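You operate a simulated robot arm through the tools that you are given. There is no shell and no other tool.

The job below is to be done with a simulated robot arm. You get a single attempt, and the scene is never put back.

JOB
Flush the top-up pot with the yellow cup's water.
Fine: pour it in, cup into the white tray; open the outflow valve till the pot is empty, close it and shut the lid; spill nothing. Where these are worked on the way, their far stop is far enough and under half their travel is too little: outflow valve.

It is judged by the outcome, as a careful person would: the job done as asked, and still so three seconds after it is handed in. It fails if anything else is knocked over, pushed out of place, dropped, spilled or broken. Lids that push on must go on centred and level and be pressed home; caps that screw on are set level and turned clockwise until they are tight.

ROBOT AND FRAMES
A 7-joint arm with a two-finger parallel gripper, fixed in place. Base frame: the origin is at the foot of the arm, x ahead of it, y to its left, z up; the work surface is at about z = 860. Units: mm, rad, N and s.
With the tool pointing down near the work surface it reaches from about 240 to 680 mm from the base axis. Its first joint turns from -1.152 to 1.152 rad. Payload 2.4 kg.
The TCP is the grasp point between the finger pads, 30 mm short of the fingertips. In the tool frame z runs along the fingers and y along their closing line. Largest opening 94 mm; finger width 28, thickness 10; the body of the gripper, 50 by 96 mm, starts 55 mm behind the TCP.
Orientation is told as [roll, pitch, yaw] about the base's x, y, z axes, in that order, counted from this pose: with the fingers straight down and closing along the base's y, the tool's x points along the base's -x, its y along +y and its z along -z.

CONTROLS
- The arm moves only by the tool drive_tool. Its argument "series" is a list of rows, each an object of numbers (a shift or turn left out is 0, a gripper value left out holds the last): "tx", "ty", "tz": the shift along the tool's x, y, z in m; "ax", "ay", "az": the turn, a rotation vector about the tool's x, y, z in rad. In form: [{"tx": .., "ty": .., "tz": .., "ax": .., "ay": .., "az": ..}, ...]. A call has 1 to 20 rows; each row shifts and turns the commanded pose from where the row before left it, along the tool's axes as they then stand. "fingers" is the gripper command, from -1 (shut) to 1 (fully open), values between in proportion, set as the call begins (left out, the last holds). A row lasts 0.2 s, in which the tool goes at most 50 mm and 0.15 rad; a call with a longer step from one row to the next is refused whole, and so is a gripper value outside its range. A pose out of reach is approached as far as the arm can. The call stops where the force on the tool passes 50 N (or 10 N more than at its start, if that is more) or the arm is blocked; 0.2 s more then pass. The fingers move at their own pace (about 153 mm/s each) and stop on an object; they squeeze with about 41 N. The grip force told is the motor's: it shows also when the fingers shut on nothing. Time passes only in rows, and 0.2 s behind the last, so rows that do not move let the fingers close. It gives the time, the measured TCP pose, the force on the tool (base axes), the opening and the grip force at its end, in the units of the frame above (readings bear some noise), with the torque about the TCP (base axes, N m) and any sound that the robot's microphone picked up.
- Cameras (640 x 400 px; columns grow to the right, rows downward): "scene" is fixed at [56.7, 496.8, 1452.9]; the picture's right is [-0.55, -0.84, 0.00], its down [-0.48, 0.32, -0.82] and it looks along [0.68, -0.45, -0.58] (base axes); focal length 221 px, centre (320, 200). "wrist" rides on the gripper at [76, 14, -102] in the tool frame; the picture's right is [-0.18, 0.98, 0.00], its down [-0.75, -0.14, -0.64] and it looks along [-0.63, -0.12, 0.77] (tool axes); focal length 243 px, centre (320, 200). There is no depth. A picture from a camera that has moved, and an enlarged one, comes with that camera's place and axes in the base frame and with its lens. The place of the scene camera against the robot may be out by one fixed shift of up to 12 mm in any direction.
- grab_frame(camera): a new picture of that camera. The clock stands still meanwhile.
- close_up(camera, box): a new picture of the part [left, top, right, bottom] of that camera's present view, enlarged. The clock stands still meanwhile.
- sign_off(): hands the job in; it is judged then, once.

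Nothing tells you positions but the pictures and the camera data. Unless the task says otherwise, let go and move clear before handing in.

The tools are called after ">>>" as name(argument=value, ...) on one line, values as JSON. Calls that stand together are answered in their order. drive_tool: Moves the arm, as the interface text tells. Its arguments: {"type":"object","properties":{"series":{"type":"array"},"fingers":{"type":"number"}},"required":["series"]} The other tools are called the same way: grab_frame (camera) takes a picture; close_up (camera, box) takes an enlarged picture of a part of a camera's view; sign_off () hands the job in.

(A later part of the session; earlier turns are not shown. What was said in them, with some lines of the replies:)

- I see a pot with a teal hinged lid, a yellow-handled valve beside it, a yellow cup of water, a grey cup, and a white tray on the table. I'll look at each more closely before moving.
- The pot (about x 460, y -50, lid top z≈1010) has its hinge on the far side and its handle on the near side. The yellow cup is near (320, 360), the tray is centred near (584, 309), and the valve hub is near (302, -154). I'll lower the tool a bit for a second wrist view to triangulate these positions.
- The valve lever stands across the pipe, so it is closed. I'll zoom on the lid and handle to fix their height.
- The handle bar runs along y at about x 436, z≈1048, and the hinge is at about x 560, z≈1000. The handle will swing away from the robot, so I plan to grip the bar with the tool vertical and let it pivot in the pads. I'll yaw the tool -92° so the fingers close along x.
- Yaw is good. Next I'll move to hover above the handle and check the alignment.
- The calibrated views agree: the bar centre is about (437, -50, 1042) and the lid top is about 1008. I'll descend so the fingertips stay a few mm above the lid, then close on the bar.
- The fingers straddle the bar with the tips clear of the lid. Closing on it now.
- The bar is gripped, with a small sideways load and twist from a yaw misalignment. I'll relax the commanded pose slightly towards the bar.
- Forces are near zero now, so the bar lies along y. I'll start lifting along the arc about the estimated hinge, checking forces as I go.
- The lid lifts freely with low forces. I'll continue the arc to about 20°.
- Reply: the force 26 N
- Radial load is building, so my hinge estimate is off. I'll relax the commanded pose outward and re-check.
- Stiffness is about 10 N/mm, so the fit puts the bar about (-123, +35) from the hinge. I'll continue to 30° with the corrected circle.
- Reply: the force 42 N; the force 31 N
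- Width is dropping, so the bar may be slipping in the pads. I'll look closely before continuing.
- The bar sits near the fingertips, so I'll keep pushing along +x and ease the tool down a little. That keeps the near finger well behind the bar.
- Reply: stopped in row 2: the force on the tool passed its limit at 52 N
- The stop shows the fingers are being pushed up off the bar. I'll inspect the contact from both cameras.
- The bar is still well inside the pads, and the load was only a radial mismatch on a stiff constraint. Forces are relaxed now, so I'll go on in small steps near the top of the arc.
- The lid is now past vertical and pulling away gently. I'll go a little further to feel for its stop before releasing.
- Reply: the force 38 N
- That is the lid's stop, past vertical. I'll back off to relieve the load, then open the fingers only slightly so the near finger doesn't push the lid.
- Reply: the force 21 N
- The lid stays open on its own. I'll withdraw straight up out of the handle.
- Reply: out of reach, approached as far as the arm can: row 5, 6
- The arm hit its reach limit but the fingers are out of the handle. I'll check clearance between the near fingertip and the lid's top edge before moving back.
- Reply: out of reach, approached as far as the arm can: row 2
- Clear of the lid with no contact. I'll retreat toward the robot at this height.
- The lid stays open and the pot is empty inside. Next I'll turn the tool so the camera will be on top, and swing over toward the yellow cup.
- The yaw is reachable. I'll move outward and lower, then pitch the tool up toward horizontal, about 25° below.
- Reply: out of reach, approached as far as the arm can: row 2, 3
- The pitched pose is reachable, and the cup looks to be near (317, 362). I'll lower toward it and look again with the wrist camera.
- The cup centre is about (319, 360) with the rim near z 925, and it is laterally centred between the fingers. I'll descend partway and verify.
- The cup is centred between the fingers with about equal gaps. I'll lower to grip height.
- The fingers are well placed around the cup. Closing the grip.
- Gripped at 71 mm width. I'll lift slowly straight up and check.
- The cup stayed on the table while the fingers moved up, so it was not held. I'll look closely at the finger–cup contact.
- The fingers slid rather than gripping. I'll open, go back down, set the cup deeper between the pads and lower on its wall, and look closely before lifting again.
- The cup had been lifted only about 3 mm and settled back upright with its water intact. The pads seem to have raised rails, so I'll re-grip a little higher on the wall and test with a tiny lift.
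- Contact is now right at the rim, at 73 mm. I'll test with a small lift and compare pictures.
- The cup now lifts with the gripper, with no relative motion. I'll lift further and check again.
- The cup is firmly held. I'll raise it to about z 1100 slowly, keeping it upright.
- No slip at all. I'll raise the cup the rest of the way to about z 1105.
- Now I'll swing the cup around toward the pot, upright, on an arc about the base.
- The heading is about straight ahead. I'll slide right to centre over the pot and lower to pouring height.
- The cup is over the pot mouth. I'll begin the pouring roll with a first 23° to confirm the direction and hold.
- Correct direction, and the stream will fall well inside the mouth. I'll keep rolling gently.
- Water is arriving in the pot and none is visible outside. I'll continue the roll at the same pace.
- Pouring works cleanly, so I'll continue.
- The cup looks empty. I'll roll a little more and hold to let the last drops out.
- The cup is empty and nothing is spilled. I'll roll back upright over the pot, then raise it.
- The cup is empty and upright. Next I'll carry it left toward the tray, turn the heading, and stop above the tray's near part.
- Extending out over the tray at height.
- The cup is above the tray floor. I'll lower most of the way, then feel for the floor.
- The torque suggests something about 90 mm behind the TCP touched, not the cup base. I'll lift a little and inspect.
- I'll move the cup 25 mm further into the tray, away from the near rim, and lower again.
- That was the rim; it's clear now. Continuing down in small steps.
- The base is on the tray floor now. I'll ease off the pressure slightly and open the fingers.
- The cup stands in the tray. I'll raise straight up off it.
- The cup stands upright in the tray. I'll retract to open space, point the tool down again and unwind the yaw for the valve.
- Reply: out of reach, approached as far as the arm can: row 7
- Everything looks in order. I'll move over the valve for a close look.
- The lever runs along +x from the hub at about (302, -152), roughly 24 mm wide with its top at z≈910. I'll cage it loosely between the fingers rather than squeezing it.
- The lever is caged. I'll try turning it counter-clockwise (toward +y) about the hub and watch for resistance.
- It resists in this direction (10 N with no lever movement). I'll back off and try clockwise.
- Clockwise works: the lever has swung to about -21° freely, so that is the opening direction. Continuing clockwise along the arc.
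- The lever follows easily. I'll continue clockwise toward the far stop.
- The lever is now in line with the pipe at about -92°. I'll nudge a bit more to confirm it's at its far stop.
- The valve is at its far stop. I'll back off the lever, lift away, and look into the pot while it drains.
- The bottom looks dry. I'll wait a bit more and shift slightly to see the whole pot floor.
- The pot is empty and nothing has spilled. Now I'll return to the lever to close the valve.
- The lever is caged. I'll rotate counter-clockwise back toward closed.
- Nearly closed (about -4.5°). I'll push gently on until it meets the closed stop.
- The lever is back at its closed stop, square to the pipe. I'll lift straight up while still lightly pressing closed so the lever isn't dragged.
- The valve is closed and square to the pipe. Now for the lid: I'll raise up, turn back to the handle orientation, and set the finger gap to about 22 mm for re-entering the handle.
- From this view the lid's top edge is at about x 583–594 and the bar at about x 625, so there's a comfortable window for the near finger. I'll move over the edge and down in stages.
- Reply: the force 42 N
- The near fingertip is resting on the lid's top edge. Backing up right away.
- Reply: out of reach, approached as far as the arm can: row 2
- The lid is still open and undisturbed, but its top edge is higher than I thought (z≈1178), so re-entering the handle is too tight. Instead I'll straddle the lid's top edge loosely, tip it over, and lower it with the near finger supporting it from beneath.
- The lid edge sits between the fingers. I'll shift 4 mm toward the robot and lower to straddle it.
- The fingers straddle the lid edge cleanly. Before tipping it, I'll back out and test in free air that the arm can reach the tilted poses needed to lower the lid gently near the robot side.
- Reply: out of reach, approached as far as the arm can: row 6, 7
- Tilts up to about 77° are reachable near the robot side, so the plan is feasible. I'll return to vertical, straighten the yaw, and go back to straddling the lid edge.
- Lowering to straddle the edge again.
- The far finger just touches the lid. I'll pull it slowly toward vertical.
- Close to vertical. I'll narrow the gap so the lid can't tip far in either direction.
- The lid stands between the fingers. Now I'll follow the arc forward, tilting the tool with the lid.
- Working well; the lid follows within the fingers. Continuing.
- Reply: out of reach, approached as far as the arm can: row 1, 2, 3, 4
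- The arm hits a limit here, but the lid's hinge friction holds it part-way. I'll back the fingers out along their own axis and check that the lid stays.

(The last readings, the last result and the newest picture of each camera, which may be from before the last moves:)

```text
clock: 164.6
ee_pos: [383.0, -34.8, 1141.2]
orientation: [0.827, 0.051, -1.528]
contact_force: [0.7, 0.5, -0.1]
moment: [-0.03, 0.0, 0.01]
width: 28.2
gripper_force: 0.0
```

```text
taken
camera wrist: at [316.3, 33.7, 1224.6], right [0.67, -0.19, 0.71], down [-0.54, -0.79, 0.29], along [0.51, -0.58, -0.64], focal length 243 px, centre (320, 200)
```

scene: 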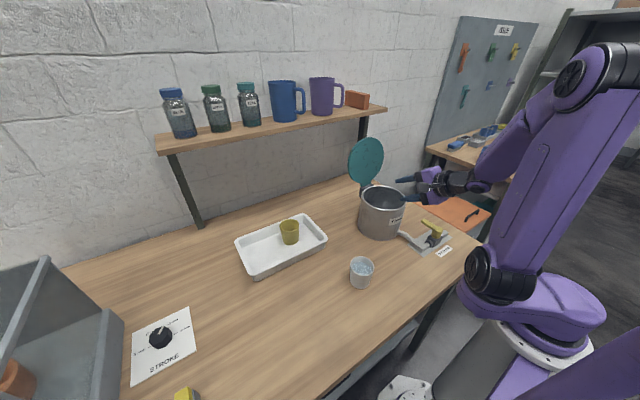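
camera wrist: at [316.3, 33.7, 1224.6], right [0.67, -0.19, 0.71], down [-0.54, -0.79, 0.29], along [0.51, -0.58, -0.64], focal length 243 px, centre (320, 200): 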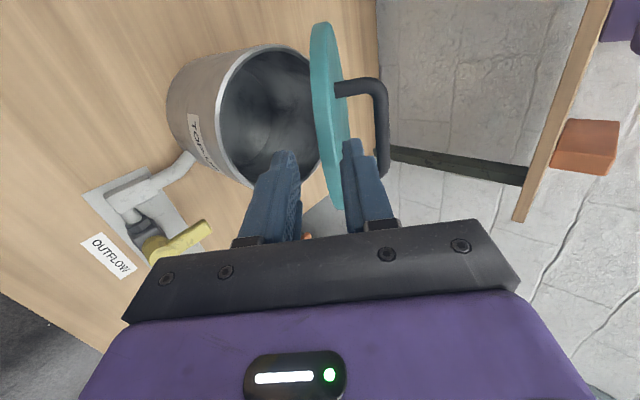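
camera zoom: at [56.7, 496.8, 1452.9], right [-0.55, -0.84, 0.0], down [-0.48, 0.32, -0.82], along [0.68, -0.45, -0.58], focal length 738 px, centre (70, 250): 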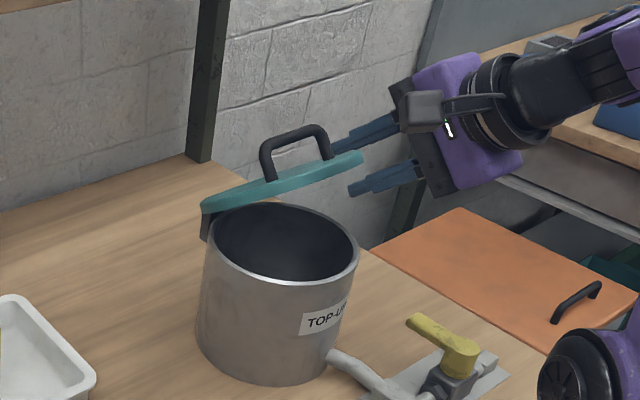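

The lid stays put at about 40°. I'll raise up, return to vertical with the fingers closed, and push it shut from above near its front edge.

>>> drive_tool(series=[{"ty": 0.015, "tz": -0.0203}, {"ty": 0.022, "tz": -0.0203}, {"ty": 0.022, "tz": -0.0203}, {"ax": 0.138}, {"ax": 0.138}, {"ax": 0.138}, {"ax": 0.138}, {"ax": 0.138}, {"ax": 0.138}, {}], fingers=-1)

```text
clock: 166.8
ee_pos: [380.2, -40.3, 1225.2]
orientation: [-0.002, 0.051, -1.531]
contact_force: [0.6, 0.0, 0.6]
moment: [0.0, 0.0, 0.01]
width: 0.1
gripper_force: 32.7
```

>>> drive_tool(series=[{"ay": -0.051, "az": 0.04}, {"ty": 0.03, "tx": -0.005}, {"ty": 0.031, "tx": -0.005}, {"tz": 0.03}, {"tz": 0.025}, {}])

>>> close_up(camera="scene", box=[345, 105, 445, 225])

>>> grab_frame(camera="wrist")

```text
clock: 168.2
ee_pos: [440.2, -48.7, 1169.6]
orientation: [0.0, 0.0, -1.57]
contact_force: [0.4, -0.2, -0.7]
moment: [0.01, 0.0, -0.03]
width: 0.1
gripper_force: 33.5
```

```text
3.33 times, centred on (395, 165) of scene
camera zoom: at [56.7, 496.8, 1452.9], right [-0.55, -0.84, 0.0], down [-0.48, 0.32, -0.82], along [0.68, -0.45, -0.58], focal length 738 px, centre (70, 317)
```

zoom: 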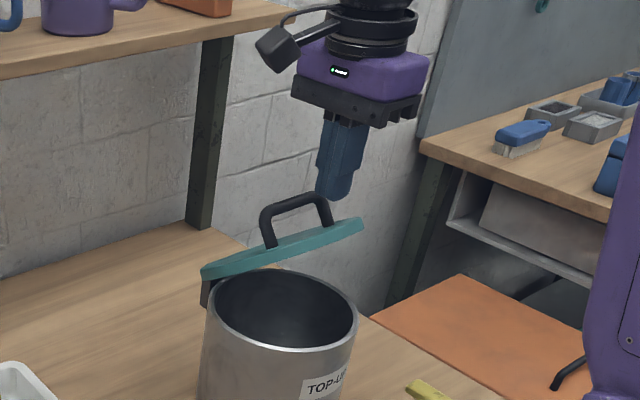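

```text
taken
camera wrist: at [456.3, 26.4, 1273.0], right [0.98, -0.18, 0.0], down [-0.14, -0.75, 0.64], along [-0.12, -0.63, -0.77], focal length 243 px, centre (320, 200)
```

wrist: 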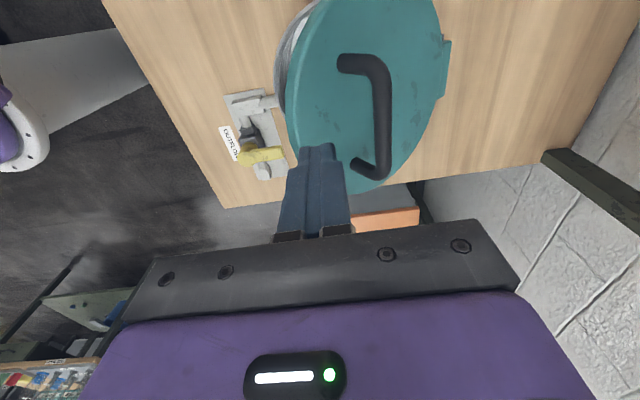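

The closed fingertips are over the front part of the lid, clear of the handle. I'll lower to contact, then follow the lid's arc down.

>>> drive_tool(series=[{"tz": 0.01}, {"tz": 0.01}, {"tz": 0.008}, {"tz": 0.005}, {}])

>>> drive_tool(series=[{"tz": 0.006, "ty": -0.004}, {"tz": 0.006, "ty": -0.004}, {"tz": 0.006, "ty": -0.003}, {}])

>>> close_up(camera="scene", box=[345, 125, 445, 245])

```text
clock: 169.4
ee_pos: [440.9, -49.7, 1136.8]
orientation: [-0.001, 0.0, -1.571]
contact_force: [-0.5, -0.5, -0.9]
moment: [0.02, 0.0, -0.02]
width: 0.0
gripper_force: 32.6
```

```text
clock: 170.4
ee_pos: [429.0, -49.6, 1120.4]
orientation: [-0.001, 0.0, -1.571]
contact_force: [0.3, 0.1, -0.6]
moment: [0.0, -0.01, -0.03]
width: 0.0
gripper_force: 32.9
```

```text
3.33 times, centred on (395, 185) of scene
camera zoom: at [56.7, 496.8, 1452.9], right [-0.55, -0.84, 0.0], down [-0.48, 0.32, -0.82], along [0.68, -0.45, -0.58], focal length 738 px, centre (70, 250)
```

zoom: 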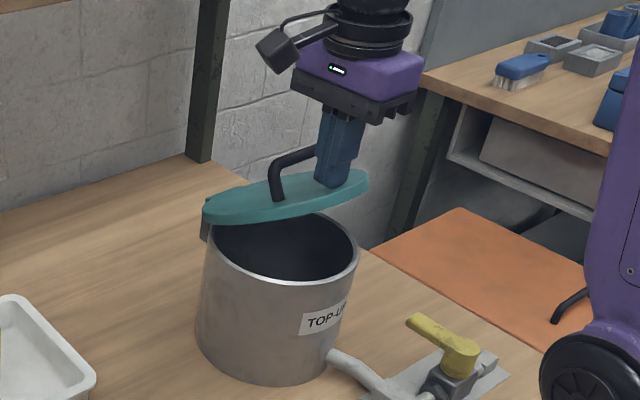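

>>> drive_tool(series=[{"tz": 0.007, "ty": -0.0036}, {"tz": 0.007, "ty": -0.0036}, {"tz": 0.007, "ty": -0.0036}, {"tz": 0.007, "ty": -0.0036}, {}])

>>> drive_tool(series=[{"tz": 0.0065, "ty": -0.002}, {"tz": 0.0065, "ty": -0.002}, {"tz": 0.0065, "ty": -0.002}, {"tz": 0.0065, "ty": -0.002}, {}])

>>> close_up(camera="scene", box=[345, 125, 445, 245])

```text
clock: 171.6
ee_pos: [413.9, -49.7, 1090.5]
orientation: [-0.001, -0.001, -1.571]
contact_force: [0.0, -0.4, -0.2]
moment: [0.0, 0.02, -0.01]
width: 0.0
gripper_force: 33.0
```

```text
clock: 172.8
ee_pos: [406.5, -50.1, 1063.3]
orientation: [-0.001, -0.001, -1.572]
contact_force: [-0.3, -0.9, -0.3]
moment: [-0.02, 0.01, 0.0]
width: 0.0
gripper_force: 33.1
```

```text
3.33 times, centred on (395, 185) of scene
camera zoom: at [56.7, 496.8, 1452.9], right [-0.55, -0.84, 0.0], down [-0.48, 0.32, -0.82], along [0.68, -0.45, -0.58], focal length 738 px, centre (70, 250)
```

zoom: 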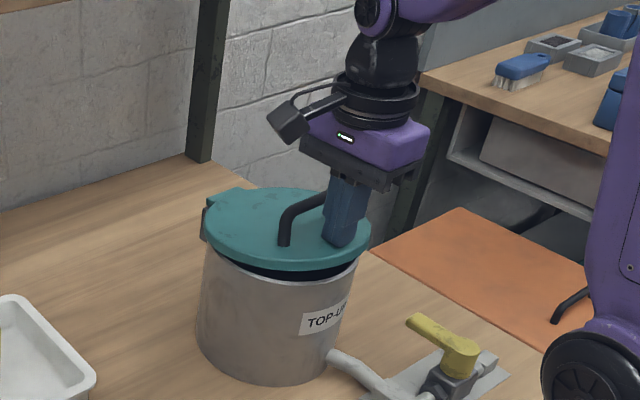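

Nearly shut. Continuing down gently to the seat.

>>> drive_tool(series=[{"tz": 0.004, "ty": -0.0006}, {"tz": 0.004, "ty": -0.0006}, {"tz": 0.004, "ty": -0.0004}, {"tz": 0.004, "ty": -0.0003}, {"tz": 0.003}, {}])

>>> drive_tool(series=[{"tz": 0.002}, {"tz": 0.002}, {}])

>>> close_up(camera="scene", box=[345, 125, 445, 245])

```text
clock: 174.2
ee_pos: [404.5, -49.5, 1047.1]
orientation: [-0.003, 0.001, -1.571]
contact_force: [0.5, 0.0, 1.2]
moment: [0.02, 0.0, -0.01]
width: 0.2
gripper_force: 33.2
```

```text
clock: 175.0
ee_pos: [404.3, -50.2, 1042.5]
orientation: [0.0, -0.002, -1.57]
contact_force: [-5.7, 2.2, 22.0]
moment: [0.22, 0.17, 0.02]
width: 0.0
gripper_force: 32.9
```

```text
3.33 times, centred on (395, 185) of scene
camera zoom: at [56.2, 496.9, 1452.8], right [-0.55, -0.84, 0.0], down [-0.48, 0.32, -0.82], along [0.68, -0.45, -0.58], focal length 738 px, centre (70, 250)
```

zoom: 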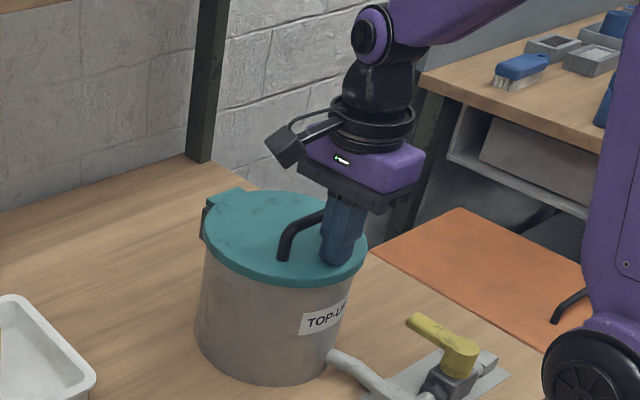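

The lid is seated (22 N reaction). I'll lift off straight up and check everything.

>>> drive_tool(series=[{"tz": -0.006}, {"tz": -0.015}, {"tz": -0.025}, {"tz": -0.035}, {"tz": -0.04}, {"tz": -0.04}, {"tz": -0.04}, {"tx": 0.02, "ty": -0.01}, {}])

>>> grab_frame(camera="scene")

>>> close_up(camera="scene", box=[340, 160, 480, 260])

>>> close_up(camera="scene", box=[220, 200, 400, 300])

>>> grab_frame(camera="wrist")

```text
clock: 177.0
ee_pos: [394.1, -29.3, 1243.2]
orientation: [0.0, 0.0, -1.571]
contact_force: [-0.3, -0.2, 0.2]
moment: [-0.01, 0.01, 0.01]
width: 0.2
gripper_force: 33.1
```

```text
taken
```

scene: 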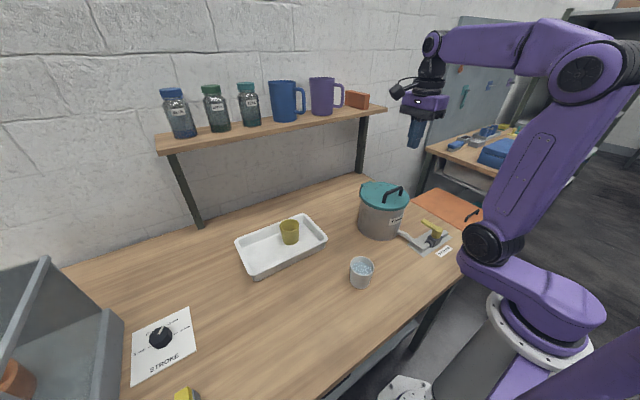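

```text
4.00 times, centred on (410, 210) of scene
camera zoom: at [56.7, 496.8, 1452.9], right [-0.55, -0.84, 0.0], down [-0.48, 0.32, -0.82], along [0.68, -0.45, -0.58], focal length 885 px, centre (-40, 160)
```

zoom: 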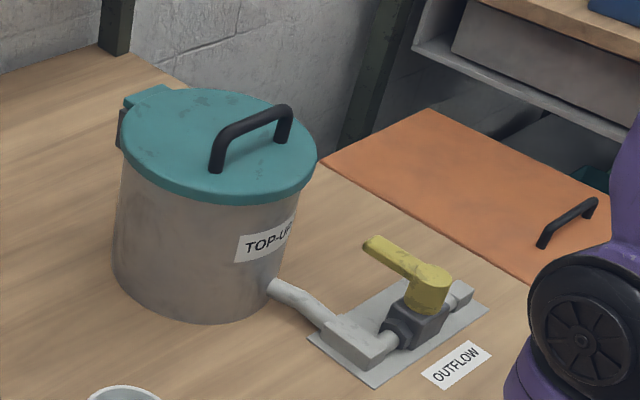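

```text
3.56 times, centred on (310, 250) of scene
camera zoom: at [56.7, 496.8, 1452.9], right [-0.55, -0.84, 0.0], down [-0.48, 0.32, -0.82], along [0.68, -0.45, -0.58], focal length 787 px, centre (356, 22)
```

zoom: 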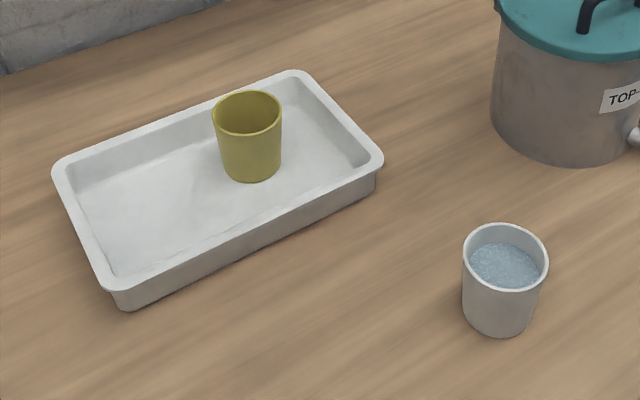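

```text
taken
camera wrist: at [409.6, 46.1, 1346.1], right [0.98, -0.18, 0.0], down [-0.14, -0.75, 0.64], along [-0.12, -0.63, -0.77], focal length 243 px, centre (320, 200)
```

wrist: 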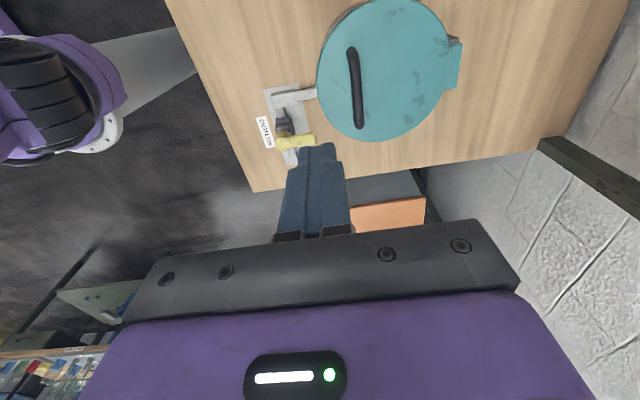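

>>> close_up(camera="scene", box=[350, 175, 420, 245])

>>> close_up(camera="scene", box=[390, 205, 460, 260])

```text
5.71 times, centred on (385, 210) of scene
camera zoom: at [56.7, 496.8, 1452.9], right [-0.55, -0.84, 0.0], down [-0.48, 0.32, -0.82], along [0.68, -0.45, -0.58], focal length 1264 px, centre (-51, 143)
```

zoom: 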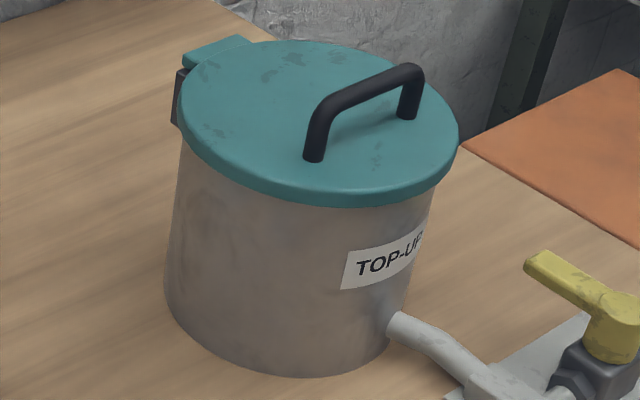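

```text
7.27 times, centred on (425, 232) of scene
camera zoom: at [56.7, 496.8, 1452.9], right [-0.55, -0.84, 0.0], down [-0.48, 0.32, -0.82], along [0.68, -0.45, -0.58], focal length 1609 px, centre (-444, -36)
```

zoom: 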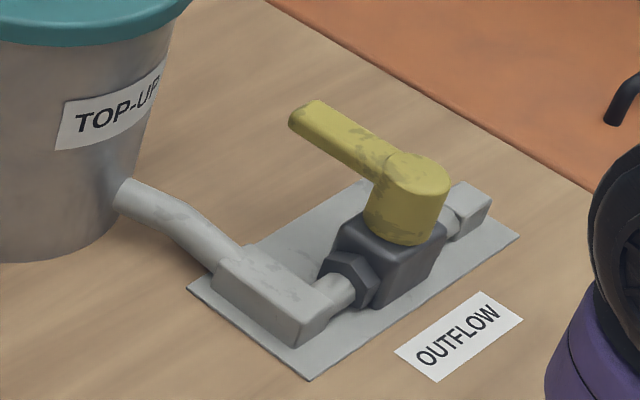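

The lid and valve lever now match their starting closed positions. The yellow cup stands empty and upright in the tray, the pot was flushed and drained, nothing is spilled or displaced, and the arm is clear. I'm handing the job in.

>>> sign_off()

```text
The job is handed in.
```

I poured the yellow cup's water into the top-up pot and drained it, and I've handed the job in. In the last pictures everything was where it should be:

- **Cup:** it stands empty and upright in the white tray.
- **Flush:** I opened the outflow valve to its far stop. The pot floor looked dry before I closed the valve again.
- **Valve and lid:** the lever is back at its closed stop, square to the pipe. The lid is shut and pressed down.
- **Surroundings:** I saw no water outside the pot. The tray, the pot and the grey cup were where they started.

Two things happened on the way:

- **First cup grip:** it slipped while the cup was still full. When I let go, the cup dropped about 3 mm back onto the table, upright and without spilling. The second grip held.
- **Lid edge:** while I was reaching back for the handle, a fingertip pressed on the edge of the open lid with about 41 N. I saw no damage or movement. I then closed the lid by its edge instead.
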